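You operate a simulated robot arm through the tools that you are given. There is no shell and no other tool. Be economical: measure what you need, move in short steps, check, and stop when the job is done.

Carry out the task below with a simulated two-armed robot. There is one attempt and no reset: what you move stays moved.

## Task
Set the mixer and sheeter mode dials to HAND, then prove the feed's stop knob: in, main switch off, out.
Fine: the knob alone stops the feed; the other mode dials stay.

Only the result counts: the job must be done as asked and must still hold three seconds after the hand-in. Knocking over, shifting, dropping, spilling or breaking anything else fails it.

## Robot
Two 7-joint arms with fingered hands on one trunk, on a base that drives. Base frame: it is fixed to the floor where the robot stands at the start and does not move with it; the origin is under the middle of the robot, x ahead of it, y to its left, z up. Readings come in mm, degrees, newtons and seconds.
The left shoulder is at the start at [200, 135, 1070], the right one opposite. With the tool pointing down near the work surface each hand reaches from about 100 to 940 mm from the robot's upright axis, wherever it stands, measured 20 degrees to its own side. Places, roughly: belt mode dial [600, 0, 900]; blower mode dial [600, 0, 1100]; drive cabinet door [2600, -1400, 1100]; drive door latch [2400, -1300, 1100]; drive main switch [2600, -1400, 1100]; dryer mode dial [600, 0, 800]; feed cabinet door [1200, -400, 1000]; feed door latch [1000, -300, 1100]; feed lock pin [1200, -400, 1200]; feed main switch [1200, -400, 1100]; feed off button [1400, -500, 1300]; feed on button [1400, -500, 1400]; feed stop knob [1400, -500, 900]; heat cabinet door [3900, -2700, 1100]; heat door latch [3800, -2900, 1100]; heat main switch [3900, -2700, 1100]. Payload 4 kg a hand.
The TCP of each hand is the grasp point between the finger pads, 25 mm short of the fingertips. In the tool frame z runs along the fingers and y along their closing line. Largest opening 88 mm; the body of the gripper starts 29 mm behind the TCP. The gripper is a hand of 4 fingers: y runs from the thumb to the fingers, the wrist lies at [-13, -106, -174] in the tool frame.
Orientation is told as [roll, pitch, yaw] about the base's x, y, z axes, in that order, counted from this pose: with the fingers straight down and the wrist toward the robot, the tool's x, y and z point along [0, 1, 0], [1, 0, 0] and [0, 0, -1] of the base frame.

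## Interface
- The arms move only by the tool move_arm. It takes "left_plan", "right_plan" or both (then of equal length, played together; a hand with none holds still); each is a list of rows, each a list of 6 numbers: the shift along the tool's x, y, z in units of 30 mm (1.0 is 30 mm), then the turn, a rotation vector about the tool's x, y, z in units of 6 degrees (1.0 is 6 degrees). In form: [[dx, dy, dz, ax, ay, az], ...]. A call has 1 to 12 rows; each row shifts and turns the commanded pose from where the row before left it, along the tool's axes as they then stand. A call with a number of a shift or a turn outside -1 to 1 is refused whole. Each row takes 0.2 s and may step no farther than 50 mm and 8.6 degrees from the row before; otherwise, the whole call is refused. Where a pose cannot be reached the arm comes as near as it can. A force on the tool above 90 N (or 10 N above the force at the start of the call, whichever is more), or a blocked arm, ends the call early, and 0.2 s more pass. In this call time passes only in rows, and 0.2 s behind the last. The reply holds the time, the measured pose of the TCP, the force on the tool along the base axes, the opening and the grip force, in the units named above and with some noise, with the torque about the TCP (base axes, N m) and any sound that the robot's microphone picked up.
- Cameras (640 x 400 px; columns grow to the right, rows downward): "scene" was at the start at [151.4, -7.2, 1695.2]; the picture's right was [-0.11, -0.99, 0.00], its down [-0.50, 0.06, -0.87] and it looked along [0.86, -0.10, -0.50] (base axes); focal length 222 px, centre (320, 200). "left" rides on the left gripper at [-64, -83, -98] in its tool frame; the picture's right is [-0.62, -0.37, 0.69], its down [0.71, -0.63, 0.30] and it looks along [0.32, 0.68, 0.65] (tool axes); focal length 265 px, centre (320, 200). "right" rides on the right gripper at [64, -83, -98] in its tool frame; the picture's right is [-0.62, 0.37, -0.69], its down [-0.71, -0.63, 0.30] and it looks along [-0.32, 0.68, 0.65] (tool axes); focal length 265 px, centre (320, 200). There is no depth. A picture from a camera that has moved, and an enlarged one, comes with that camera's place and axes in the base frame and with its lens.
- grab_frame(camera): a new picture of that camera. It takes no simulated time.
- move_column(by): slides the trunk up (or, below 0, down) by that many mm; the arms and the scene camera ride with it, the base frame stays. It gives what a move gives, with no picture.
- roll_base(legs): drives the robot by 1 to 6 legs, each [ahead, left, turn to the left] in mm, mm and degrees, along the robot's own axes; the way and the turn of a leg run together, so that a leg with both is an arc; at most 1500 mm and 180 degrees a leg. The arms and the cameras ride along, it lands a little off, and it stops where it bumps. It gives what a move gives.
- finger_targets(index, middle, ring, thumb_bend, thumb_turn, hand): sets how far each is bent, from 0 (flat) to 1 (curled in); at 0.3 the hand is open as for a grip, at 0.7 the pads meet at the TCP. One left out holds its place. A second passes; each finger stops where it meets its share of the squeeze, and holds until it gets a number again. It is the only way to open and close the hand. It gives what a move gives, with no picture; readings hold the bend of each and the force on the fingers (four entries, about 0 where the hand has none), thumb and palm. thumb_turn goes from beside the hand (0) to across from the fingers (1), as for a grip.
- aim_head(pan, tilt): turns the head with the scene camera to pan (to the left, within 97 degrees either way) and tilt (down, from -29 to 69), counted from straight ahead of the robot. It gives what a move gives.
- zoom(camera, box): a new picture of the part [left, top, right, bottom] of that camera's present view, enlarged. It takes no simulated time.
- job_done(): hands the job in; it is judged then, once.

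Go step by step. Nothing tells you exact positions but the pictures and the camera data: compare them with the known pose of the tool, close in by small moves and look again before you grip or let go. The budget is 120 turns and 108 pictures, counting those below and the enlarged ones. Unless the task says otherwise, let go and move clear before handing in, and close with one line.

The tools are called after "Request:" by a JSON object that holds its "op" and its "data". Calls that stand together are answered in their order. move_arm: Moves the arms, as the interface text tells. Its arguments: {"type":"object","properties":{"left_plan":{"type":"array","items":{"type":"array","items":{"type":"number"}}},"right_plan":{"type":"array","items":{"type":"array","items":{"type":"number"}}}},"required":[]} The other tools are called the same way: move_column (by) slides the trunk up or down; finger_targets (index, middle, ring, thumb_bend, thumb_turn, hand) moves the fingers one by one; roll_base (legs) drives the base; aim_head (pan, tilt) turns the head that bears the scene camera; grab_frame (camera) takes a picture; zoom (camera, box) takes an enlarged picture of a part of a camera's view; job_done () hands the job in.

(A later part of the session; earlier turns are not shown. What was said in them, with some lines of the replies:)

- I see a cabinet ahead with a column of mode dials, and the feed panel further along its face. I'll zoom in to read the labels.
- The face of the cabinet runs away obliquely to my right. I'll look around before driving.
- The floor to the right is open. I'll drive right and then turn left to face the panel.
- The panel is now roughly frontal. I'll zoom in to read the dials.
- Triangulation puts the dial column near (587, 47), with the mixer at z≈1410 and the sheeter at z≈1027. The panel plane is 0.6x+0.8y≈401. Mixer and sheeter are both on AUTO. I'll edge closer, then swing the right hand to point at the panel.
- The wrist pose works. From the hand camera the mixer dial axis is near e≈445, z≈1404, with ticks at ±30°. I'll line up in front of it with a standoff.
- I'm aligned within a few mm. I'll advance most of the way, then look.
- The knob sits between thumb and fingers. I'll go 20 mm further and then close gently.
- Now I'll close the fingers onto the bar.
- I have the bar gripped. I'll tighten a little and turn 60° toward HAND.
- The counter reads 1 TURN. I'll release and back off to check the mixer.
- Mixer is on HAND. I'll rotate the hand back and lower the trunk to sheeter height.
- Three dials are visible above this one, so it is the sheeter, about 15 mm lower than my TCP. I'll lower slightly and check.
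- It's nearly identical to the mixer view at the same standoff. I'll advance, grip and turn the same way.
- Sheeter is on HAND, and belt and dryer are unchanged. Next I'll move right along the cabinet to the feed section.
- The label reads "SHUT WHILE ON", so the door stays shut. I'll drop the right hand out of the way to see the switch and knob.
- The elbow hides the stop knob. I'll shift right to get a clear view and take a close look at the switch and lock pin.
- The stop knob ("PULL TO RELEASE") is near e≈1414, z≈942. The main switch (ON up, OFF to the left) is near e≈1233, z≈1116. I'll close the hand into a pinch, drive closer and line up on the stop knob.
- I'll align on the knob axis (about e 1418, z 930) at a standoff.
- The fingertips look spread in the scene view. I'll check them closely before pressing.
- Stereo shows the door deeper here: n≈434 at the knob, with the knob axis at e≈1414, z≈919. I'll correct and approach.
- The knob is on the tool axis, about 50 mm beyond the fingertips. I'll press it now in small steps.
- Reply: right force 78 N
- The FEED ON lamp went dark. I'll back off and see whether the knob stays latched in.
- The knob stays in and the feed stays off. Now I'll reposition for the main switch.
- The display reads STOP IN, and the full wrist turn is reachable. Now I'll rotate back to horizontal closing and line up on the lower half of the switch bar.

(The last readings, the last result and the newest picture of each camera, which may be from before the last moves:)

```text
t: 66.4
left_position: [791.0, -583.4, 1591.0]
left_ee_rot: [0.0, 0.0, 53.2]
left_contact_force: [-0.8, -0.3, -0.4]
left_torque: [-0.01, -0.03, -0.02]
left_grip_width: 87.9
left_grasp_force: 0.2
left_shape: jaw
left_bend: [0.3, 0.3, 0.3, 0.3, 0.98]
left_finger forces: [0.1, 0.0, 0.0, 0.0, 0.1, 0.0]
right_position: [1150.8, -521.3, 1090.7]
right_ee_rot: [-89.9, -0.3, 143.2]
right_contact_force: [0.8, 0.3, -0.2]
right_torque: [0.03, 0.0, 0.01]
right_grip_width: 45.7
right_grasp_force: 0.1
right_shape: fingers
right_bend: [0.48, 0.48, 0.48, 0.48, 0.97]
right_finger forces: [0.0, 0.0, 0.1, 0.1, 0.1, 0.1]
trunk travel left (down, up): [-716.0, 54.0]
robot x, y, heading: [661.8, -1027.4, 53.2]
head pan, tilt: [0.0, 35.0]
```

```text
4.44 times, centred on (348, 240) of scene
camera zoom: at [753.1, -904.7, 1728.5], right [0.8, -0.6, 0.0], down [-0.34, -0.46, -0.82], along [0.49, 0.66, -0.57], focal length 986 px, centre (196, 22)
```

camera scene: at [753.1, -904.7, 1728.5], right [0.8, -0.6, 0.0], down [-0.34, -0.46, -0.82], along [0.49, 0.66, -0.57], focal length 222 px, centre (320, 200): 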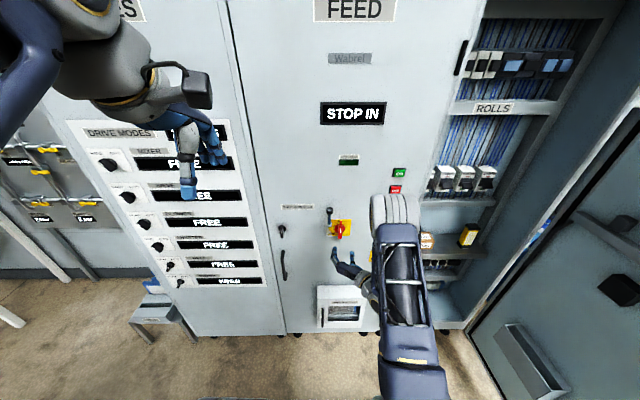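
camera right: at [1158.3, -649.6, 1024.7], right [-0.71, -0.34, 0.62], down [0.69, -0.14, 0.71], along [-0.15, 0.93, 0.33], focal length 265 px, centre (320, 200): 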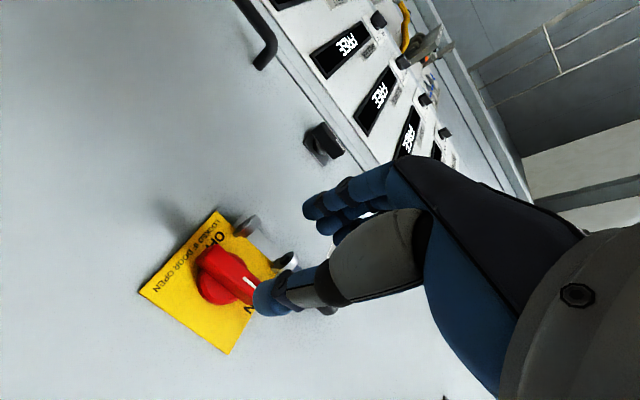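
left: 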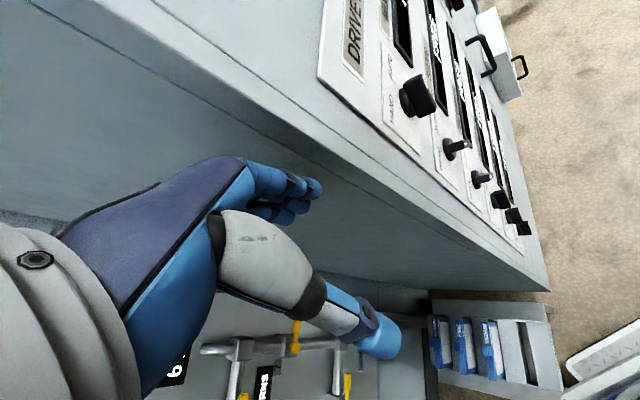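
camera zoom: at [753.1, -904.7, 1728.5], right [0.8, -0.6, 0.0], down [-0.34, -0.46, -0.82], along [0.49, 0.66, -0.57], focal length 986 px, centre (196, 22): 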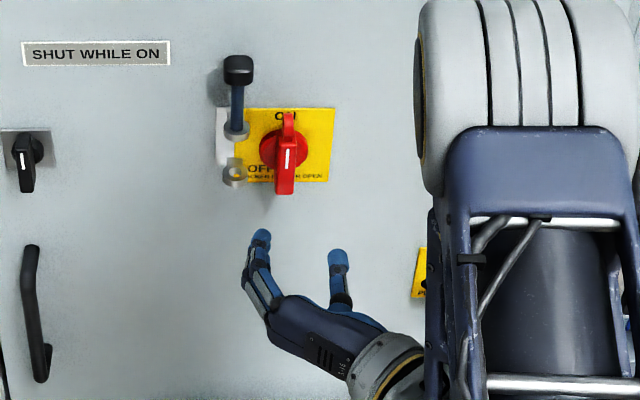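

The switch axis is near e 1231, z 1104, with the bar front at n≈393. I'll narrow the hand and approach.

Request:
{"op": "finger_targets", "data": {"hand": "right", "index": 0.55, "middle": 0.55, "ring": 0.55, "thumb_bend": 0.55}}

Request:
{"op": "move_arm", "data": {"right_plan": [[0, 0, 0.9, 0, 0, 0], [0, 0, 0.9, 0, 0, 0], [0, 0, 0.7, 0, 0, 0]]}}

Request:
{"op": "zoom", "data": {"camera": "right", "box": [170, 180, 370, 340]}}

Request:
{"op": "zoom", "data": {"camera": "scene", "box": [310, 200, 374, 250]}}

```text
t: 67.4
left_position: [789.8, -584.6, 1591.8]
left_ee_rot: [0.0, 0.0, 53.3]
left_contact_force: [0.9, -0.5, -0.9]
left_torque: [-0.01, 0.0, 0.02]
left_grip_width: 87.6
left_grasp_force: 0.1
left_shape: jaw
left_bend: [0.3, 0.3, 0.3, 0.3, 0.98]
left_finger forces: [0.0, 0.0, 0.0, 0.1, 0.0, 0.0]
right_position: [1150.9, -521.7, 1089.2]
right_ee_rot: [-90.2, -0.2, 143.1]
right_contact_force: [-0.1, -0.1, -0.2]
right_torque: [0.0, -0.01, -0.02]
right_grip_width: 31.2
right_grasp_force: 0.0
right_shape: fingers
right_bend: [0.55, 0.55, 0.55, 0.55, 0.97]
right_finger forces: [0.0, 0.0, 0.0, 0.1, 0.0, 0.0]
trunk travel left (down, up): [-716.0, 54.0]
robot x, y, heading: [662.2, -1026.3, 53.3]
head pan, tilt: [0.0, 35.0]
```

```text
t: 68.2
left_position: [790.0, -584.0, 1592.7]
left_ee_rot: [-0.1, 0.0, 53.1]
left_contact_force: [0.5, 0.3, 0.2]
left_torque: [0.01, 0.0, -0.02]
left_grip_width: 87.5
left_grasp_force: 0.2
left_shape: jaw
left_bend: [0.3, 0.3, 0.3, 0.3, 0.98]
left_finger forces: [0.1, 0.0, 0.0, 0.1, 0.0, 0.1]
right_position: [1195.7, -460.7, 1088.3]
right_ee_rot: [-89.9, -0.3, 143.2]
right_contact_force: [-0.1, 0.2, -0.6]
right_torque: [-0.03, -0.02, 0.0]
right_grip_width: 31.3
right_grasp_force: 0.0
right_shape: fingers
right_bend: [0.55, 0.55, 0.55, 0.55, 0.97]
right_finger forces: [0.0, 0.0, 0.1, 0.0, 0.0, 0.1]
trunk travel left (down, up): [-716.0, 54.0]
robot x, y, heading: [663.9, -1028.7, 53.2]
head pan, tilt: [0.0, 35.0]
```

```text
2.50 times, centred on (270, 260) of right
camera zoom: at [1203.8, -589.1, 1025.0], right [-0.71, -0.34, 0.62], down [0.69, -0.14, 0.71], along [-0.15, 0.93, 0.33], focal length 664 px, centre (445, 50)
```

zoom: 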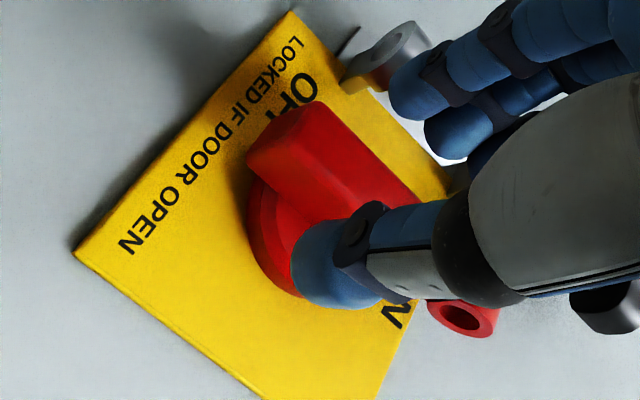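

```text
8.00 times, centred on (342, 225) of scene
camera zoom: at [753.2, -904.8, 1728.5], right [0.8, -0.6, 0.0], down [-0.34, -0.46, -0.82], along [0.49, 0.66, -0.57], focal length 1774 px, centre (144, 0)
```

zoom: 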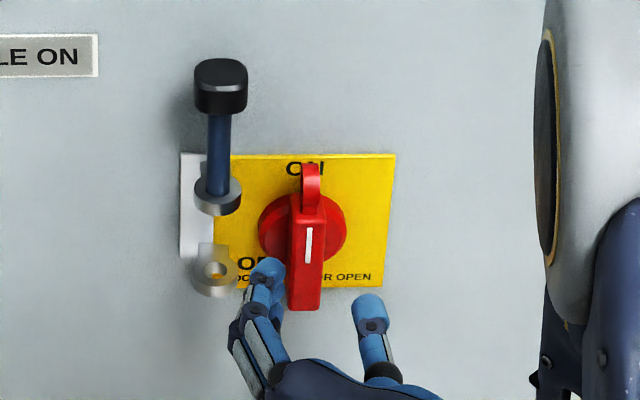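

The fingertips fit the gap between the bracket ear and the bar. I'll lower 10 mm and advance so the bar's lower half is gripped clear of the ears.

Request:
{"op": "move_arm", "data": {"right_plan": [[0.33, 0, 0, 0, 0, 0], [0, 0, 0.4, 0, 0, 0], [0, 0, 0.4, 0, 0, 0]]}}

Request:
{"op": "zoom", "data": {"camera": "scene", "box": [310, 200, 374, 250]}}

Request:
{"op": "zoom", "data": {"camera": "right", "box": [190, 170, 390, 330]}}

```text
t: 69.0
left_position: [790.9, -584.4, 1592.0]
left_ee_rot: [0.0, 0.1, 53.2]
left_contact_force: [-0.1, -0.6, -0.2]
left_torque: [0.01, 0.02, 0.03]
left_grip_width: 87.4
left_grasp_force: 0.1
left_shape: jaw
left_bend: [0.3, 0.3, 0.3, 0.3, 0.98]
left_finger forces: [0.0, 0.1, 0.1, 0.0, 0.1, 0.0]
right_position: [1210.3, -442.3, 1079.7]
right_ee_rot: [-90.0, -0.2, 143.2]
right_contact_force: [-1.0, 0.7, 0.7]
right_torque: [0.0, -0.01, 0.01]
right_grip_width: 31.3
right_grasp_force: 0.0
right_shape: fingers
right_bend: [0.55, 0.55, 0.55, 0.55, 0.97]
right_finger forces: [0.0, 0.0, 0.0, 0.0, 0.1, 0.0]
trunk travel left (down, up): [-716.0, 54.0]
robot x, y, heading: [666.1, -1025.8, 53.1]
head pan, tilt: [0.0, 35.0]
```

```text
8.00 times, centred on (342, 225) of scene
camera zoom: at [753.3, -904.8, 1728.5], right [0.8, -0.6, 0.0], down [-0.34, -0.46, -0.82], along [0.49, 0.66, -0.57], focal length 1774 px, centre (144, 0)
```

zoom: 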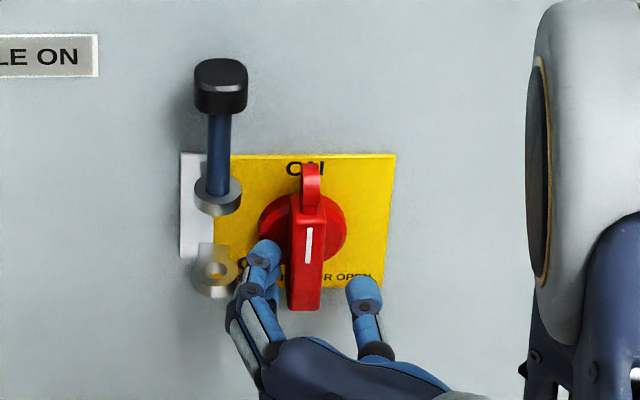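

```text
2.50 times, centred on (290, 250) of right
camera zoom: at [1217.7, -570.3, 1015.3], right [-0.71, -0.33, 0.62], down [0.69, -0.14, 0.71], along [-0.15, 0.93, 0.33], focal length 664 px, centre (395, 75)
```

zoom: 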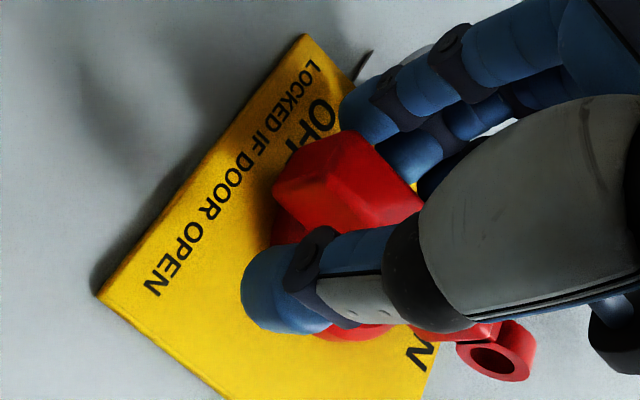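

The bar lies between thumb and fingers. I'll go a few mm deeper, then close.

Request:
{"op": "move_arm", "data": {"right_plan": [[0, 0, 0.25, 0, 0, 0]]}}

Request:
{"op": "finger_targets", "data": {"hand": "right", "index": 0.68, "middle": 0.68, "ring": 0.68, "thumb_bend": 0.72}}

Request:
{"op": "zoom", "data": {"camera": "scene", "box": [310, 200, 374, 250]}}

Request:
{"op": "zoom", "data": {"camera": "right", "box": [190, 170, 390, 330]}}

```text
t: 69.4
left_position: [791.0, -583.6, 1592.5]
left_ee_rot: [-0.1, 0.0, 53.2]
left_contact_force: [0.5, 0.0, -0.2]
left_torque: [0.01, 0.02, 0.0]
left_grip_width: 87.7
left_grasp_force: 0.0
left_shape: jaw
left_bend: [0.3, 0.3, 0.3, 0.3, 0.98]
left_finger forces: [0.1, 0.0, 0.1, 0.0, 0.0, 0.0]
right_position: [1212.9, -435.1, 1079.2]
right_ee_rot: [-89.9, -0.3, 143.3]
right_contact_force: [-4.1, -4.2, 1.3]
right_torque: [0.05, -0.04, 0.17]
right_grip_width: 31.1
right_grasp_force: 2.9
right_shape: fingers
right_bend: [0.55, 0.55, 0.55, 0.55, 0.97]
right_finger forces: [0.0, 6.0, 0.0, 0.0, 0.1, 0.0]
trunk travel left (down, up): [-716.0, 54.0]
robot x, y, heading: [663.3, -1022.6, 53.1]
head pan, tilt: [0.0, 35.0]
```

```text
t: 70.4
left_position: [790.1, -583.4, 1591.5]
left_ee_rot: [0.1, 0.1, 53.2]
left_contact_force: [0.4, 0.0, -0.8]
left_torque: [0.02, -0.02, -0.01]
left_grip_width: 87.5
left_grasp_force: 0.1
left_shape: jaw
left_bend: [0.3, 0.3, 0.3, 0.3, 0.98]
left_finger forces: [0.1, 0.1, 0.0, 0.1, 0.0, 0.0]
right_position: [1212.5, -436.7, 1078.7]
right_ee_rot: [-90.0, -0.3, 143.3]
right_contact_force: [-13.0, 3.9, -1.0]
right_torque: [-0.09, -0.16, 0.38]
right_grip_width: 10.9
right_grasp_force: 11.9
right_shape: fingers
right_bend: [0.62, 0.62, 0.62, 0.67, 0.97]
right_finger forces: [4.4, 11.0, 5.1, 0.0, 3.4, 0.0]
trunk travel left (down, up): [-716.0, 54.0]
robot x, y, heading: [660.9, -1024.3, 53.4]
head pan, tilt: [0.0, 35.0]
```

```text
8.00 times, centred on (342, 225) of scene
camera zoom: at [752.7, -904.5, 1728.5], right [0.8, -0.6, 0.0], down [-0.34, -0.46, -0.82], along [0.49, 0.66, -0.57], focal length 1774 px, centre (144, 0)
```

zoom: 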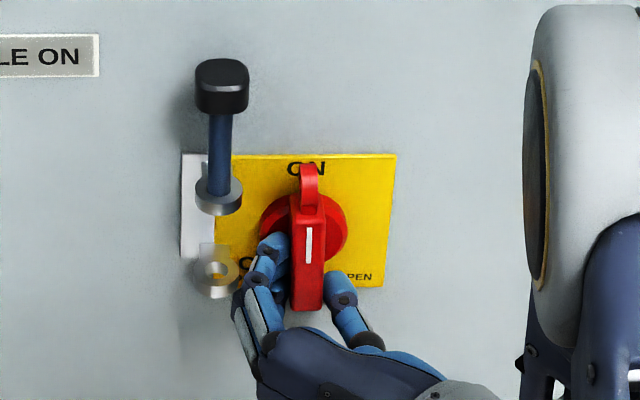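

```text
2.50 times, centred on (290, 250) of right
camera zoom: at [1220.7, -564.2, 1015.2], right [-0.71, -0.34, 0.62], down [0.69, -0.13, 0.71], along [-0.16, 0.93, 0.33], focal length 664 px, centre (395, 75)
```

zoom: 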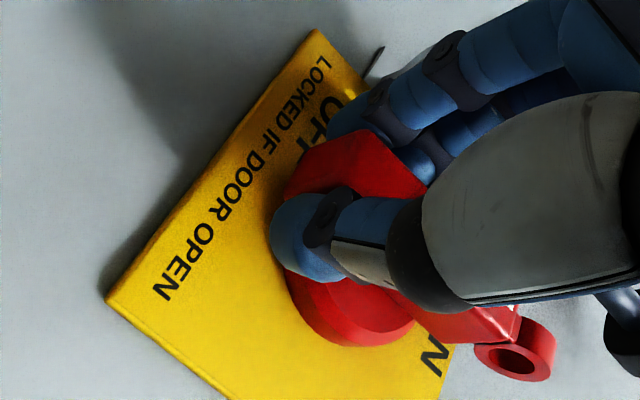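

I have a firm grip on the bar. I'll turn it left about its axis (25 mm above the TCP), half first.

Request:
{"op": "finger_targets", "data": {"hand": "right", "index": 0.72, "middle": 0.72, "ring": 0.72, "thumb_bend": 0.78}}

Request:
{"op": "move_arm", "data": {"right_plan": [[-0.005, -0.087, -0.06, 0, 0, -1], [-0.005, -0.087, 0, 0, 0, -1], [-0.005, -0.087, 0, 0, 0, -1], [-0.005, -0.087, 0, 0, 0, -1], [-0.005, -0.087, 0, 0, 0, -1], [-0.005, -0.087, 0, 0, 0, -1], [-0.005, -0.087, 0, 0, 0, -1]]}}

Request:
{"op": "zoom", "data": {"camera": "scene", "box": [310, 200, 374, 250]}}

Request:
{"op": "grab_frame", "data": {"camera": "right"}}

```text
t: 71.4
left_position: [789.8, -583.8, 1591.8]
left_ee_rot: [-0.1, 0.0, 53.2]
left_contact_force: [0.3, 1.0, 0.7]
left_torque: [0.03, 0.02, 0.01]
left_grip_width: 87.6
left_grasp_force: 0.1
left_shape: jaw
left_bend: [0.3, 0.3, 0.3, 0.3, 0.98]
left_finger forces: [0.1, 0.0, 0.1, 0.0, 0.1, 0.0]
right_position: [1213.1, -435.2, 1079.7]
right_ee_rot: [-90.0, -0.2, 143.3]
right_contact_force: [-13.9, 11.4, 0.4]
right_torque: [-0.21, -0.26, 0.38]
right_grip_width: 9.5
right_grasp_force: 19.5
right_shape: fingers
right_bend: [0.59, 0.62, 0.61, 0.69, 0.97]
right_finger forces: [8.4, 11.3, 9.1, 0.0, 9.6, 0.0]
trunk travel left (down, up): [-716.0, 54.0]
robot x, y, heading: [667.1, -1026.6, 53.1]
head pan, tilt: [0.0, 35.0]
```

```text
t: 73.0
left_position: [789.9, -584.1, 1590.2]
left_ee_rot: [0.0, 0.1, 53.2]
left_contact_force: [0.9, 0.1, 0.4]
left_torque: [0.01, 0.02, -0.01]
left_grip_width: 87.3
left_grasp_force: 0.0
left_shape: jaw
left_bend: [0.3, 0.3, 0.3, 0.3, 0.98]
left_finger forces: [0.0, 0.0, 0.0, 0.0, 0.0, 0.0]
right_position: [1224.8, -445.5, 1086.3]
right_ee_rot: [-90.0, 41.7, 143.4]
right_contact_force: [-15.6, 16.2, 1.0]
right_torque: [-0.08, -0.22, 0.43]
right_grip_width: 9.6
right_grasp_force: 18.2
right_shape: fingers
right_bend: [0.59, 0.61, 0.6, 0.69, 0.99]
right_finger forces: [6.5, 8.7, 9.8, 0.0, 10.9, 0.0]
trunk travel left (down, up): [-716.0, 54.0]
robot x, y, heading: [665.9, -1025.0, 53.3]
head pan, tilt: [0.0, 35.0]
```

```text
8.00 times, centred on (342, 225) of scene
camera zoom: at [752.7, -904.1, 1728.4], right [0.8, -0.6, 0.0], down [-0.34, -0.46, -0.82], along [0.49, 0.66, -0.57], focal length 1774 px, centre (144, 0)
```

zoom: 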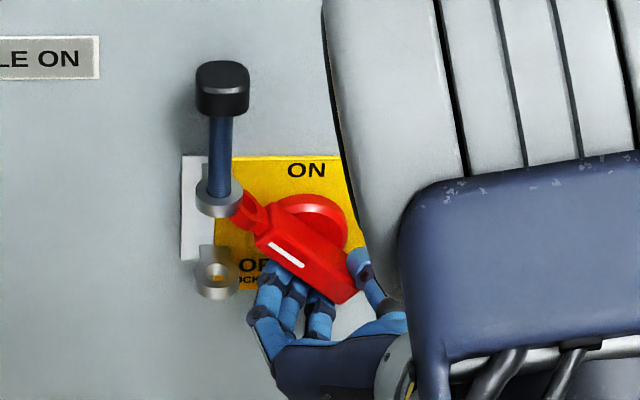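

```text
42 pictures are left
camera right: at [1250.6, -587.3, 1093.7], right [-0.97, -0.15, 0.22], down [0.18, 0.25, 0.95], along [-0.19, 0.96, -0.21], focal length 265 px, centre (320, 200)
```

right: 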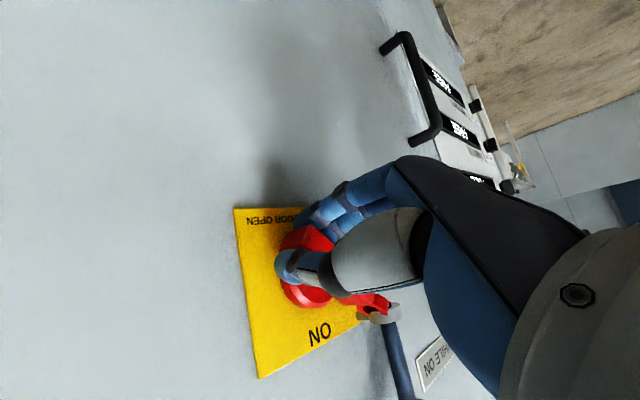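

The bar is turning with the hand and the tab is heading into the bracket. I'll finish the turn.

Request:
{"op": "move_arm", "data": {"right_plan": [[-0.005, -0.087, 0, 0, 0, -1], [-0.005, -0.087, 0, 0, 0, -1], [-0.005, -0.087, 0, 0, 0, -1], [-0.005, -0.087, 0, 0, 0, -1], [-0.005, -0.087, 0, 0, 0, -1], [-0.005, -0.087, 0, 0, 0, -1], [-0.005, -0.087, 0, 0, 0, -1], [-0.005, -0.087, 0, 0, 0, -1]]}}

Request:
{"op": "zoom", "data": {"camera": "scene", "box": [310, 90, 400, 250]}}

Request:
{"op": "grab_frame", "data": {"camera": "right"}}

```text
t: 74.8
left_position: [788.5, -582.2, 1590.4]
left_ee_rot: [0.0, 0.0, 53.2]
left_contact_force: [-0.1, -0.1, -0.6]
left_torque: [0.01, 0.03, -0.04]
left_grip_width: 87.6
left_grasp_force: 0.0
left_shape: jaw
left_bend: [0.3, 0.3, 0.3, 0.3, 0.98]
left_finger forces: [0.0, 0.0, 0.0, 0.0, 0.1, 0.1]
right_position: [1230.8, -450.5, 1101.6]
right_ee_rot: [-44.3, 89.5, -170.9]
right_contact_force: [-12.3, 16.2, -14.0]
right_torque: [-0.31, 0.1, 0.34]
right_grip_width: 9.7
right_grasp_force: 15.2
right_shape: fingers
right_bend: [0.6, 0.63, 0.62, 0.68, 1.0]
right_finger forces: [8.4, 7.5, 6.7, 0.1, 8.7, 0.0]
trunk travel left (down, up): [-716.0, 54.0]
robot x, y, heading: [663.4, -1028.2, 53.1]
head pan, tilt: [0.0, 35.0]
```

```text
2.50 times, centred on (355, 170) of scene
camera zoom: at [753.3, -903.8, 1728.2], right [0.8, -0.6, 0.0], down [-0.34, -0.46, -0.82], along [0.49, 0.66, -0.57], focal length 554 px, centre (232, 275)
```

zoom: 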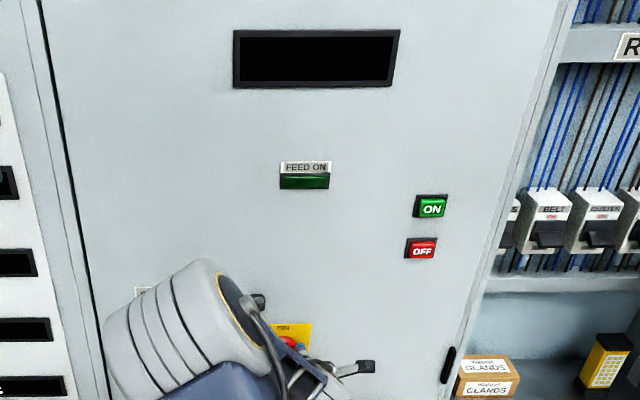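

```text
40 pictures are left
camera right: at [1224.5, -568.0, 1185.3], right [-0.91, -0.19, -0.36], down [-0.39, 0.67, 0.63], along [0.13, 0.72, -0.69], focal length 265 px, centre (320, 200)
```

right: 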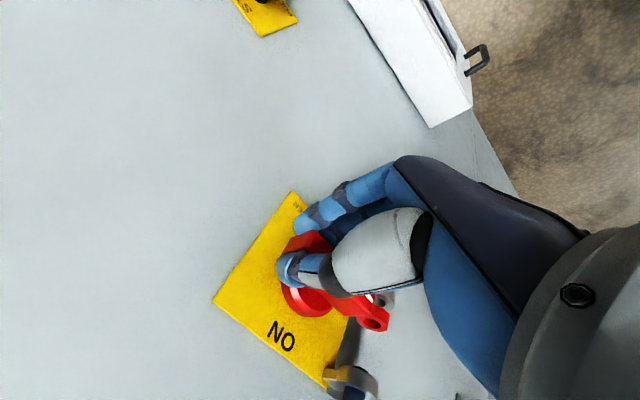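

All displays went dark, so the main switch is off. I'll release and withdraw.

Request:
{"op": "finger_targets", "data": {"hand": "right", "index": 0.48, "middle": 0.48, "ring": 0.48, "thumb_bend": 0.5}}

Request:
{"op": "move_arm", "data": {"right_plan": [[0, 0, -0.6, 0, 0, 0], [0, 0, -0.9, 0, 0, 0], [0, 0, -0.9, 0, 0, 0], [0, 0, -0.9, 0, 0, 0], [0, 0, -0.9, 0, 0, 0]]}}

Request:
{"op": "grab_frame", "data": {"camera": "right"}}

```text
t: 75.8
left_position: [789.7, -583.6, 1591.4]
left_ee_rot: [0.0, 0.0, 53.2]
left_contact_force: [0.4, -0.6, -0.2]
left_torque: [0.0, 0.0, -0.04]
left_grip_width: 87.7
left_grasp_force: 0.0
left_shape: jaw
left_bend: [0.3, 0.3, 0.3, 0.3, 0.98]
left_finger forces: [0.1, 0.0, 0.0, 0.1, 0.0, 0.1]
right_position: [1234.4, -452.5, 1103.8]
right_ee_rot: [-84.9, 89.6, 148.3]
right_contact_force: [1.2, 0.1, 0.4]
right_torque: [-0.01, 0.01, 0.02]
right_grip_width: 43.1
right_grasp_force: 0.0
right_shape: fingers
right_bend: [0.48, 0.48, 0.48, 0.5, 0.98]
right_finger forces: [0.0, 0.1, 0.0, 0.0, 0.0, 0.0]
trunk travel left (down, up): [-716.0, 54.0]
robot x, y, heading: [663.7, -1027.4, 53.1]
head pan, tilt: [0.0, 35.0]
```

```text
t: 77.0
left_position: [790.7, -583.9, 1592.9]
left_ee_rot: [0.0, 0.1, 53.2]
left_contact_force: [-0.5, 0.0, 0.1]
left_torque: [0.01, 0.02, 0.0]
left_grip_width: 87.9
left_grasp_force: 0.2
left_shape: jaw
left_bend: [0.3, 0.3, 0.3, 0.3, 0.98]
left_finger forces: [0.0, 0.1, 0.1, 0.0, 0.1, 0.1]
right_position: [1158.7, -552.4, 1104.5]
right_ee_rot: [-89.4, 89.9, 143.8]
right_contact_force: [-1.2, -0.2, -0.1]
right_torque: [0.02, 0.0, -0.01]
right_grip_width: 43.3
right_grasp_force: 0.0
right_shape: fingers
right_bend: [0.48, 0.48, 0.48, 0.5, 0.98]
right_finger forces: [0.0, 0.0, 0.0, 0.0, 0.0, 0.0]
trunk travel left (down, up): [-716.0, 54.0]
robot x, y, heading: [665.3, -1027.6, 53.3]
head pan, tilt: [0.0, 35.0]
```

```text
39 pictures are left
camera right: at [1152.0, -669.8, 1186.8], right [-0.91, -0.18, -0.37], down [-0.39, 0.67, 0.63], along [0.13, 0.72, -0.68], focal length 265 px, centre (320, 200)
```

right: 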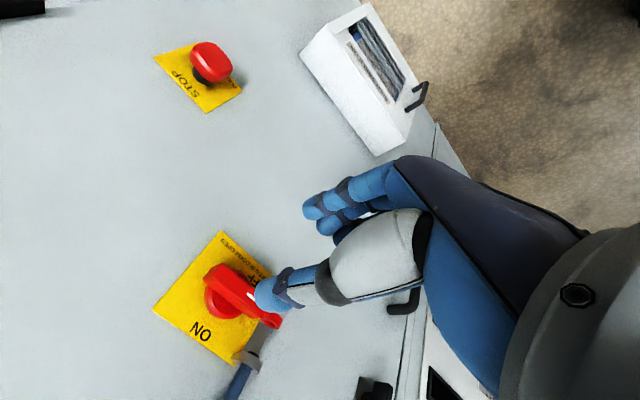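

The switch is at OFF. Next I'll go back to the stop knob to pull it out: rotate the hand, open it, shift right and lower.

Request:
{"op": "move_arm", "data": {"right_plan": [[0, 0, 0, 0, 0, 1], [0, 0, 0, 0, 0, 1], [0, 0, 0, 0, 0, 1], [0, 0, 0, 0, 0, 1], [0, 0, 0, 0, 0, 1], [0, 0, 0, 0, 0, 1], [0, 0, 0, 0, 0, 1], [0, 0, 0, 0, 0, 1], [0, 0, 0, 0, 0, 1], [0, 0, 0, 0, 0, 1]]}}

Request:
{"op": "roll_base", "data": {"legs": [[0, -156, 0]]}}

Request:
{"op": "move_column", "data": {"by": -184}}

Request:
{"op": "finger_targets", "data": {"hand": "right", "index": 0.32, "middle": 0.32, "ring": 0.32, "thumb_bend": 0.32}}

Request:
{"op": "grab_frame", "data": {"camera": "right"}}

Request:
{"op": "zoom", "data": {"camera": "scene", "box": [250, 120, 410, 280]}}

```text
t: 79.2
left_position: [790.2, -584.0, 1591.9]
left_ee_rot: [0.0, 0.1, 53.3]
left_contact_force: [0.5, 0.1, 0.2]
left_torque: [0.03, -0.01, 0.01]
left_grip_width: 87.4
left_grasp_force: 0.1
left_shape: jaw
left_bend: [0.3, 0.3, 0.3, 0.3, 0.98]
left_finger forces: [0.0, 0.0, 0.0, 0.0, 0.1, 0.1]
right_position: [1156.6, -551.7, 1104.6]
right_ee_rot: [-90.0, 29.7, 143.2]
right_contact_force: [0.2, 0.3, 0.6]
right_torque: [0.01, -0.01, -0.02]
right_grip_width: 43.3
right_grasp_force: 0.1
right_shape: fingers
right_bend: [0.48, 0.48, 0.48, 0.5, 0.98]
right_finger forces: [0.0, 0.1, 0.1, 0.0, 0.0, 0.0]
trunk travel left (down, up): [-716.0, 54.0]
robot x, y, heading: [662.9, -1024.5, 53.3]
head pan, tilt: [0.0, 35.0]
```

```text
t: 80.6
left_position: [914.5, -677.0, 1591.4]
left_ee_rot: [0.0, 0.1, 53.3]
left_contact_force: [0.2, 0.1, 0.2]
left_torque: [0.0, 0.01, 0.0]
left_grip_width: 87.8
left_grasp_force: 0.0
left_shape: jaw
left_bend: [0.3, 0.3, 0.3, 0.3, 0.98]
left_finger forces: [0.0, 0.0, 0.0, 0.1, 0.0, 0.0]
right_position: [1280.6, -645.7, 1104.3]
right_ee_rot: [-90.0, 29.7, 143.3]
right_contact_force: [0.0, -0.1, -0.4]
right_torque: [-0.01, -0.01, -0.01]
right_grip_width: 43.3
right_grasp_force: 0.1
right_shape: fingers
right_bend: [0.48, 0.48, 0.48, 0.5, 0.98]
right_finger forces: [0.1, 0.0, 0.1, 0.0, 0.1, 0.0]
trunk travel left (down, up): [-716.0, 54.0]
robot x, y, heading: [787.8, -1119.5, 53.3]
head pan, tilt: [0.0, 35.0]
```

```text
t: 82.6
left_position: [914.8, -676.8, 1407.8]
left_ee_rot: [-0.1, 0.0, 53.2]
left_contact_force: [0.7, 0.4, 0.0]
left_torque: [-0.02, 0.02, 0.01]
left_grip_width: 87.8
left_grasp_force: 0.1
left_shape: jaw
left_bend: [0.3, 0.3, 0.3, 0.3, 0.98]
left_finger forces: [0.0, 0.1, 0.0, 0.0, 0.1, 0.1]
right_position: [1283.1, -644.7, 919.5]
right_ee_rot: [-90.0, 29.7, 143.4]
right_contact_force: [-0.2, -0.2, 1.0]
right_torque: [-0.01, -0.01, -0.05]
right_grip_width: 43.3
right_grasp_force: 0.1
right_shape: fingers
right_bend: [0.48, 0.48, 0.48, 0.5, 0.98]
right_finger forces: [0.0, 0.0, 0.1, 0.0, 0.1, 0.0]
trunk travel left (down, up): [-532.0, 238.0]
robot x, y, heading: [786.4, -1120.4, 53.3]
head pan, tilt: [0.0, 35.0]
```

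```text
t: 83.6
left_position: [914.9, -677.5, 1407.0]
left_ee_rot: [0.0, -0.1, 53.2]
left_contact_force: [-0.1, -0.3, -0.5]
left_torque: [0.01, 0.01, -0.01]
left_grip_width: 87.4
left_grasp_force: 0.1
left_shape: jaw
left_bend: [0.3, 0.3, 0.3, 0.3, 0.98]
left_finger forces: [0.0, 0.1, 0.0, 0.1, 0.0, 0.0]
right_position: [1282.0, -645.1, 920.5]
right_ee_rot: [-90.0, 29.7, 143.3]
right_contact_force: [0.5, 0.8, 0.0]
right_torque: [0.0, 0.0, -0.01]
right_grip_width: 80.0
right_grasp_force: 0.0
right_shape: fingers
right_bend: [0.32, 0.32, 0.32, 0.32, 0.98]
right_finger forces: [0.0, 0.1, 0.0, 0.0, 0.1, 0.0]
trunk travel left (down, up): [-532.0, 238.0]
robot x, y, heading: [785.5, -1119.9, 53.4]
head pan, tilt: [0.0, 35.0]
```

```text
38 pictures are left
camera right: at [1307.1, -786.9, 906.0], right [-0.92, -0.18, 0.36], down [0.34, 0.13, 0.93], along [-0.21, 0.98, -0.06], focal length 265 px, centre (320, 200)
```

right: 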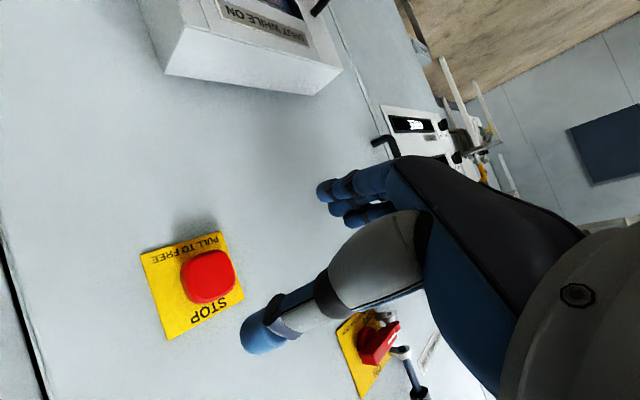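

```text
2.50 times, centred on (330, 200) of scene
camera zoom: at [878.3, -998.1, 1544.5], right [0.8, -0.6, 0.0], down [-0.34, -0.46, -0.82], along [0.49, 0.66, -0.57], focal length 554 px, centre (295, 200)
```

zoom: 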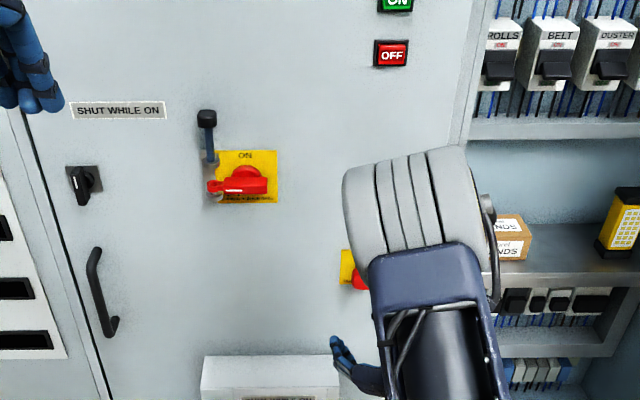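

The knob is on the tool axis and the switch sits in its OFF slot. I'll approach with the hand open.

Request:
{"op": "move_arm", "data": {"right_plan": [[0, 0, 0.9, 0, 0, 0], [0, 0, 0.9, 0, 0, 0], [0, 0, 0.9, 0, 0, 0], [0, 0, 0.6, 0, 0, 0]]}}

Request:
{"op": "grab_frame", "data": {"camera": "right"}}

```text
t: 84.6
left_position: [914.4, -677.4, 1408.2]
left_ee_rot: [0.1, 0.0, 53.3]
left_contact_force: [-1.0, -0.1, -0.1]
left_torque: [-0.03, 0.02, -0.02]
left_grip_width: 87.8
left_grasp_force: 0.1
left_shape: jaw
left_bend: [0.3, 0.3, 0.3, 0.3, 0.98]
left_finger forces: [0.0, 0.0, 0.0, 0.0, 0.1, 0.0]
right_position: [1342.5, -564.0, 919.3]
right_ee_rot: [-90.0, 29.8, 143.4]
right_contact_force: [-0.7, 0.0, -0.7]
right_torque: [0.02, 0.02, 0.0]
right_grip_width: 80.2
right_grasp_force: 0.1
right_shape: fingers
right_bend: [0.32, 0.32, 0.32, 0.32, 0.98]
right_finger forces: [0.0, 0.0, 0.0, 0.0, 0.0, 0.0]
trunk travel left (down, up): [-532.0, 238.0]
robot x, y, heading: [787.5, -1119.3, 53.1]
head pan, tilt: [0.0, 35.0]
```

```text
36 pictures are left
camera right: at [1366.8, -706.8, 905.7], right [-0.92, -0.18, 0.36], down [0.34, 0.13, 0.93], along [-0.21, 0.98, -0.06], focal length 265 px, centre (320, 200)
```

right: 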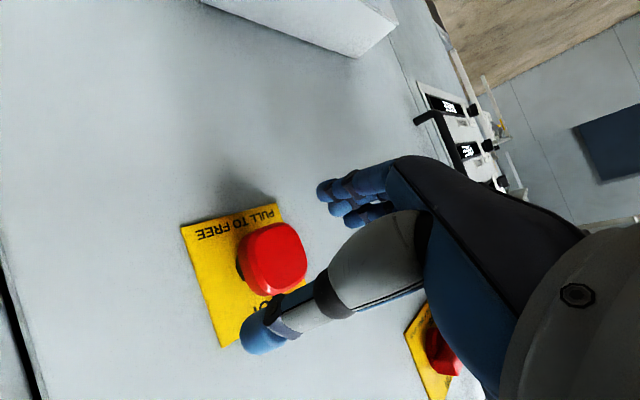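

Request:
{"op": "move_arm", "data": {"right_plan": [[0, 0, 0.5, 0, 0, 0], [0, 0, 0.4, 0, 0, 0], [0, 0, 0.35, 0, 0, 0]]}}

Request:
{"op": "finger_targets", "data": {"hand": "right", "index": 0.6, "middle": 0.6, "ring": 0.6, "thumb_bend": 0.6}}

Request:
{"op": "grab_frame", "data": {"camera": "right"}}

```text
t: 85.4
left_position: [914.9, -676.1, 1408.8]
left_ee_rot: [0.0, 0.0, 53.3]
left_contact_force: [-0.5, 0.6, 0.3]
left_torque: [-0.01, -0.02, 0.03]
left_grip_width: 87.5
left_grasp_force: 0.1
left_shape: jaw
left_bend: [0.3, 0.3, 0.3, 0.3, 0.98]
left_finger forces: [0.0, 0.0, 0.0, 0.0, 0.0, 0.0]
right_position: [1364.5, -535.6, 920.4]
right_ee_rot: [-90.0, 29.9, 143.3]
right_contact_force: [-1.6, 0.0, 0.8]
right_torque: [-0.03, 0.0, 0.04]
right_grip_width: 80.3
right_grasp_force: 0.0
right_shape: fingers
right_bend: [0.32, 0.32, 0.32, 0.32, 0.98]
right_finger forces: [0.0, 0.1, 0.0, 0.0, 0.0, 0.1]
trunk travel left (down, up): [-532.0, 238.0]
robot x, y, heading: [785.6, -1123.3, 53.0]
head pan, tilt: [0.0, 35.0]
```

```text
t: 86.4
left_position: [914.1, -677.2, 1408.6]
left_ee_rot: [0.0, 0.0, 53.3]
left_contact_force: [0.0, -0.2, -0.4]
left_torque: [0.04, -0.01, -0.02]
left_grip_width: 87.5
left_grasp_force: 0.1
left_shape: jaw
left_bend: [0.3, 0.3, 0.3, 0.3, 0.98]
left_finger forces: [0.0, 0.0, 0.0, 0.0, 0.1, 0.0]
right_position: [1364.3, -534.9, 920.7]
right_ee_rot: [-89.9, 29.8, 143.1]
right_contact_force: [4.1, -1.1, 2.4]
right_torque: [0.0, -0.03, -0.03]
right_grip_width: 32.3
right_grasp_force: 5.3
right_shape: fingers
right_bend: [0.56, 0.6, 0.6, 0.54, 0.98]
right_finger forces: [3.0, 0.0, 0.1, 0.0, 7.6, 0.0]
trunk travel left (down, up): [-532.0, 238.0]
robot x, y, heading: [790.4, -1119.5, 53.5]
head pan, tilt: [0.0, 35.0]
```

```text
35 pictures are left
camera right: at [1389.0, -676.8, 906.1], right [-0.92, -0.18, 0.36], down [0.34, 0.13, 0.93], along [-0.21, 0.98, -0.06], focal length 265 px, centre (320, 200)
```

right: 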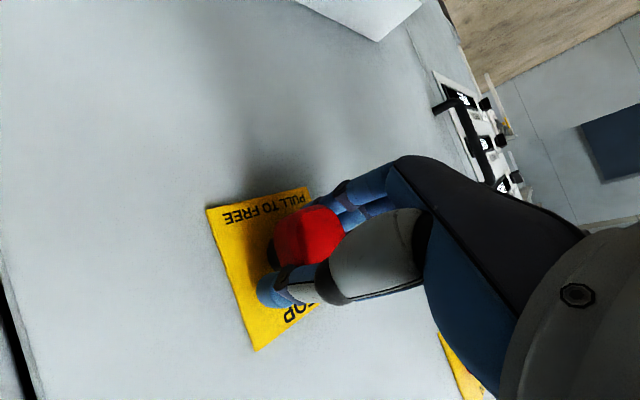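

The fingers have closed round the knob head. I'll tighten and pull back.

Request:
{"op": "finger_targets", "data": {"hand": "right", "index": 0.75, "middle": 0.75, "ring": 0.75, "thumb_bend": 0.75}}

Request:
{"op": "move_arm", "data": {"right_plan": [[0, 0, -0.2, 0, 0, 0], [0, 0, -0.2, 0, 0, 0], [0, 0, -0.2, 0, 0, 0], [0, 0, -0.15, 0, 0, 0]]}}

Request:
{"op": "grab_frame", "data": {"camera": "right"}}

```text
t: 87.4
left_position: [914.6, -675.6, 1408.5]
left_ee_rot: [-0.1, 0.1, 53.3]
left_contact_force: [0.0, 0.4, 0.2]
left_torque: [0.0, -0.05, 0.01]
left_grip_width: 87.3
left_grasp_force: 0.0
left_shape: jaw
left_bend: [0.3, 0.3, 0.3, 0.3, 0.98]
left_finger forces: [0.0, 0.1, 0.1, 0.0, 0.0, 0.0]
right_position: [1363.2, -535.7, 920.1]
right_ee_rot: [-89.9, 29.8, 143.3]
right_contact_force: [-1.7, 5.3, 4.4]
right_torque: [-0.01, -0.22, -0.3]
right_grip_width: 25.7
right_grasp_force: 23.9
right_shape: fingers
right_bend: [0.73, 0.73, 0.74, 0.59, 0.97]
right_finger forces: [13.6, 9.4, 3.5, 0.0, 21.4, 0.0]
trunk travel left (down, up): [-532.0, 238.0]
robot x, y, heading: [791.6, -1118.6, 53.3]
head pan, tilt: [0.0, 35.0]
```

```text
t: 88.4
left_position: [914.2, -677.0, 1407.8]
left_ee_rot: [0.0, 0.0, 53.3]
left_contact_force: [1.2, -0.5, 0.1]
left_torque: [0.01, -0.02, 0.05]
left_grip_width: 87.4
left_grasp_force: 0.0
left_shape: jaw
left_bend: [0.3, 0.3, 0.3, 0.3, 0.98]
left_finger forces: [0.0, 0.0, 0.0, 0.0, 0.0, 0.0]
right_position: [1349.9, -551.5, 921.4]
right_ee_rot: [-90.4, 29.7, 143.5]
right_contact_force: [11.5, 25.2, 9.1]
right_torque: [0.13, -0.13, 0.27]
right_grip_width: 33.1
right_grasp_force: 19.4
right_shape: fingers
right_bend: [0.49, 0.6, 0.75, 0.56, 0.97]
right_finger forces: [7.8, 14.1, 0.3, 0.0, 17.3, 0.1]
trunk travel left (down, up): [-532.0, 238.0]
robot x, y, heading: [786.5, -1120.5, 53.5]
head pan, tilt: [0.0, 35.0]
```

```text
34 pictures are left
camera right: at [1375.5, -692.9, 907.3], right [-0.92, -0.19, 0.35], down [0.33, 0.13, 0.93], along [-0.22, 0.97, -0.05], focal length 265 px, centre (320, 200)
```

right: 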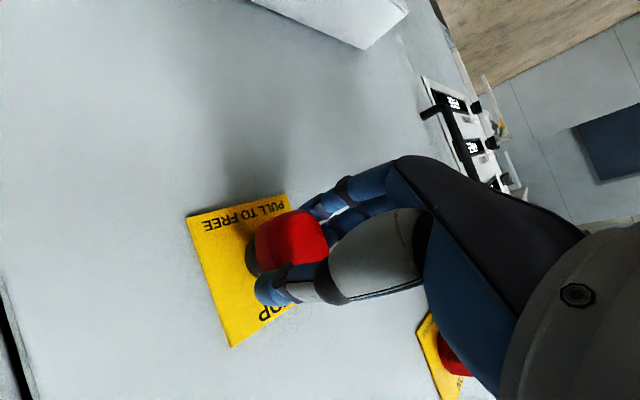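

Request:
{"op": "move_arm", "data": {"right_plan": [[0, 0, -0.2, 0, 0, 0], [0, 0, -0.2, 0, 0, 0]]}}

Request:
{"op": "grab_frame", "data": {"camera": "right"}}

```text
t: 89.0
left_position: [916.0, -677.8, 1407.6]
left_ee_rot: [0.0, 0.0, 53.2]
left_contact_force: [0.4, 0.1, -0.5]
left_torque: [-0.01, 0.01, 0.0]
left_grip_width: 87.6
left_grasp_force: 0.1
left_shape: jaw
left_bend: [0.3, 0.3, 0.3, 0.3, 0.98]
left_finger forces: [0.1, 0.0, 0.0, 0.0, 0.0, 0.1]
right_position: [1342.8, -565.7, 916.7]
right_ee_rot: [-89.4, 29.9, 143.4]
right_contact_force: [0.3, -0.1, -0.3]
right_torque: [-0.02, 0.02, 0.0]
right_grip_width: 0.1
right_grasp_force: 0.0
right_shape: fingers
right_bend: [0.72, 0.75, 0.75, 0.74, 0.97]
right_finger forces: [0.0, 0.0, 0.0, 0.0, 0.1, 0.0]
trunk travel left (down, up): [-532.0, 238.0]
robot x, y, heading: [787.9, -1119.4, 53.3]
head pan, tilt: [0.0, 35.0]
```

```text
33 pictures are left
camera right: at [1367.9, -707.8, 903.5], right [-0.92, -0.17, 0.36], down [0.34, 0.14, 0.93], along [-0.21, 0.98, -0.07], focal length 265 px, centre (320, 200)
```

right: 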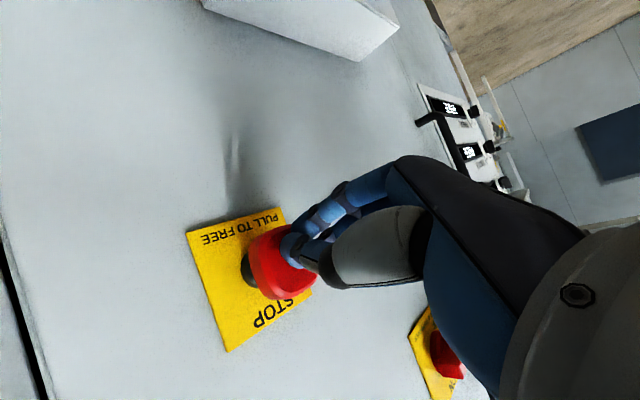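

The fingers slid off the head. I'll back off and see whether the knob came out.

Request:
{"op": "move_arm", "data": {"right_plan": [[0, 0, -0.8, 0, 0, 0], [0, 0, -0.8, 0, 0, 0], [0, 0, -0.1, 0, 0, 0]]}}

Request:
{"op": "grab_frame", "data": {"camera": "right"}}

Request:
{"op": "grab_frame", "data": {"camera": "scene"}}

```text
t: 89.8
left_position: [913.3, -676.3, 1407.9]
left_ee_rot: [0.0, 0.0, 53.3]
left_contact_force: [0.1, -0.5, 0.0]
left_torque: [-0.01, 0.02, 0.01]
left_grip_width: 87.7
left_grasp_force: 0.1
left_shape: jaw
left_bend: [0.3, 0.3, 0.3, 0.3, 0.98]
left_finger forces: [0.1, 0.0, 0.0, 0.1, 0.0, 0.0]
right_position: [1312.1, -604.7, 922.6]
right_ee_rot: [-90.0, 29.7, 143.3]
right_contact_force: [0.1, -0.1, 0.2]
right_torque: [-0.01, 0.01, -0.01]
right_grip_width: 0.0
right_grasp_force: 0.0
right_shape: fingers
right_bend: [0.72, 0.75, 0.75, 0.74, 0.97]
right_finger forces: [0.0, 0.0, 0.0, 0.0, 0.0, 0.0]
trunk travel left (down, up): [-532.0, 238.0]
robot x, y, heading: [787.7, -1121.4, 53.5]
head pan, tilt: [0.0, 35.0]
```

```text
32 pictures are left
camera right: at [1337.1, -745.8, 906.7], right [-0.92, -0.18, 0.36], down [0.34, 0.13, 0.93], along [-0.21, 0.98, -0.06], focal length 265 px, centre (320, 200)
```

right: 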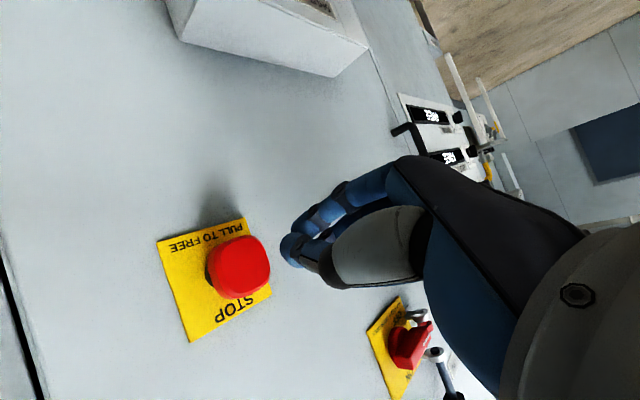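

```text
31 pictures are left
camera scene: at [878.3, -998.1, 1544.5], right [0.8, -0.6, 0.0], down [-0.34, -0.46, -0.82], along [0.49, 0.66, -0.57], focal length 222 px, centre (320, 200)
```

scene: 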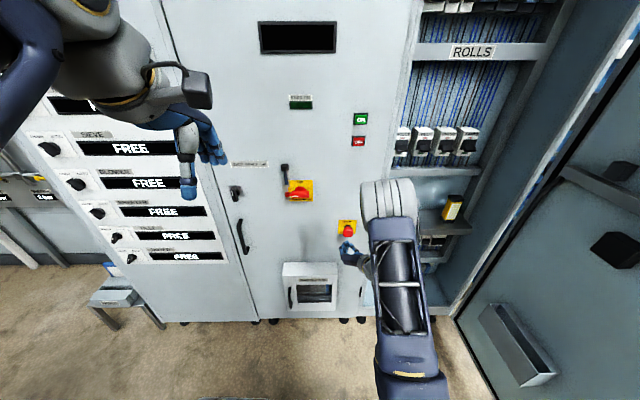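

Request:
{"op": "zoom", "data": {"camera": "scene", "box": [328, 212, 364, 242]}}

Request:
{"op": "zoom", "data": {"camera": "right", "box": [140, 200, 300, 360]}}

```text
13.33 times, centred on (346, 227) of scene
camera zoom: at [878.3, -998.1, 1544.5], right [0.8, -0.6, 0.0], down [-0.34, -0.46, -0.82], along [0.49, 0.66, -0.57], focal length 2958 px, centre (-27, -160)
```

zoom: 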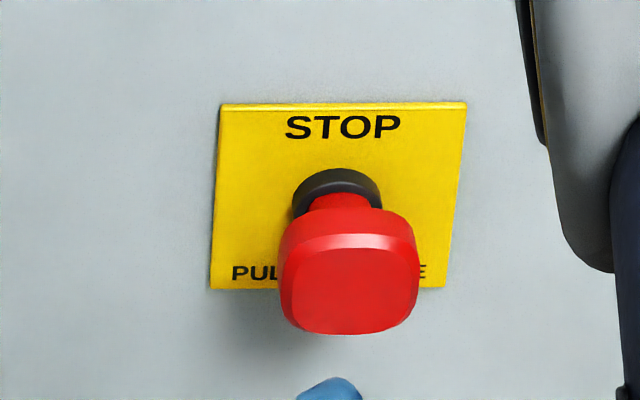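

```text
2.50 times, centred on (220, 280) of right
camera zoom: at [1337.1, -745.8, 906.7], right [-0.92, -0.18, 0.36], down [0.34, 0.13, 0.93], along [-0.21, 0.98, -0.06], focal length 664 px, centre (570, 0)
```

zoom: 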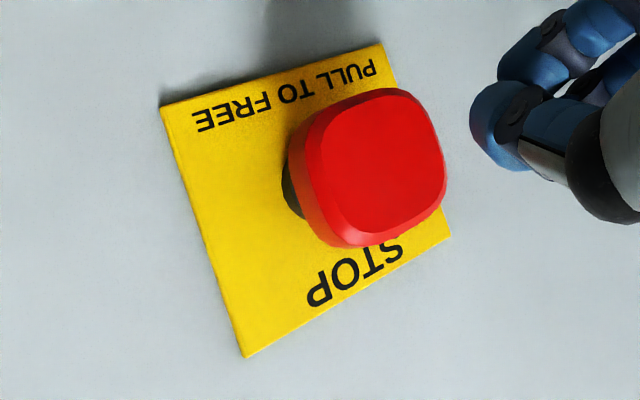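

The knob is out again (the red neck shows), the switch is OFF and the feed lamp is dark. I'll move clear and do a last check.

Request:
{"op": "roll_base", "data": {"legs": [[-250, 0, 0], [0, 500, 0]]}}

Request:
{"op": "grab_frame", "data": {"camera": "scene"}}

Request:
{"op": "zoom", "data": {"camera": "scene", "box": [150, 90, 310, 250]}}

Request:
{"op": "zoom", "data": {"camera": "scene", "box": [320, 60, 480, 240]}}

```text
t: 94.2
left_position: [353.6, -572.0, 1407.2]
left_ee_rot: [0.1, 0.0, 53.5]
left_contact_force: [-0.2, 0.4, -0.8]
left_torque: [-0.03, 0.03, 0.01]
left_grip_width: 87.7
left_grasp_force: 0.0
left_shape: jaw
left_bend: [0.3, 0.3, 0.3, 0.3, 0.98]
left_finger forces: [0.0, 0.0, 0.0, 0.1, 0.1, 0.0]
right_position: [750.5, -498.3, 921.1]
right_ee_rot: [-90.0, 29.7, 143.4]
right_contact_force: [0.3, 0.0, -0.2]
right_torque: [0.0, -0.01, -0.01]
right_grip_width: 0.0
right_grasp_force: 0.0
right_shape: fingers
right_bend: [0.72, 0.75, 0.75, 0.74, 0.97]
right_finger forces: [0.0, 0.1, 0.0, 0.0, 0.0, 0.1]
trunk travel left (down, up): [-532.0, 238.0]
robot x, y, heading: [229.6, -1017.1, 53.5]
head pan, tilt: [0.0, 35.0]
```

```text
28 pictures are left
camera scene: at [317.9, -893.7, 1544.5], right [0.8, -0.59, 0.0], down [-0.34, -0.46, -0.82], along [0.49, 0.66, -0.57], focal length 222 px, centre (320, 200)
```

scene: 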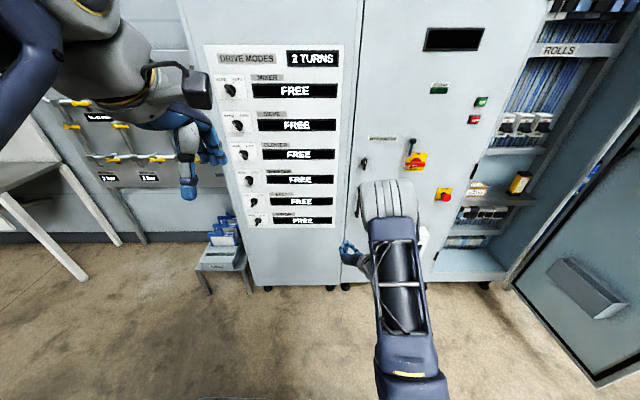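

```text
2.50 times, centred on (230, 170) of scene
camera zoom: at [317.9, -893.7, 1544.5], right [0.8, -0.59, 0.0], down [-0.34, -0.46, -0.82], along [0.49, 0.66, -0.57], focal length 554 px, centre (545, 275)
```

zoom: 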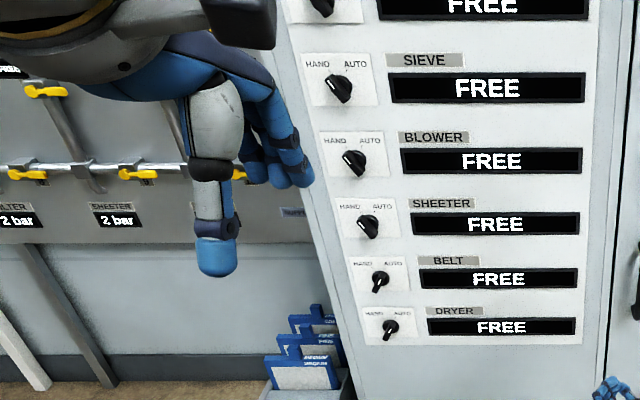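

```text
2.22 times, centred on (400, 150) of scene
camera zoom: at [317.9, -893.7, 1544.5], right [0.8, -0.59, 0.0], down [-0.34, -0.46, -0.82], along [0.49, 0.66, -0.57], focal length 493 px, centre (142, 311)
```

zoom: 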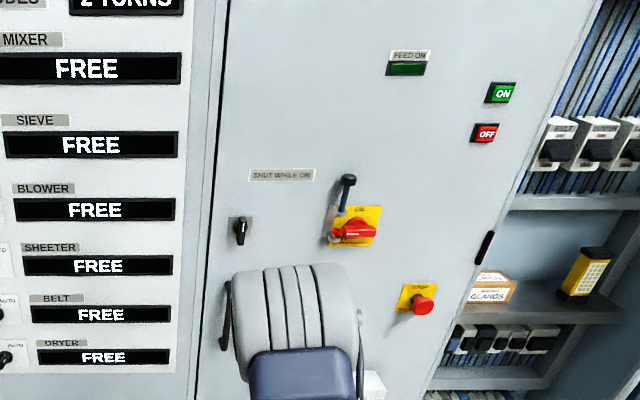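

Everything reads as asked: exactly 2 turns, mixer and sheeter on HAND, main switch OFF, stop knob out, feed off. I'm clear of the panel and handing in.

Request:
{"op": "job_done", "data": {}}

```text
The job is handed in.
```

The mixer and sheeter dials are on HAND, and the other four were left alone. The feed stopped on the knob alone, the main switch is now OFF and the knob is back out.
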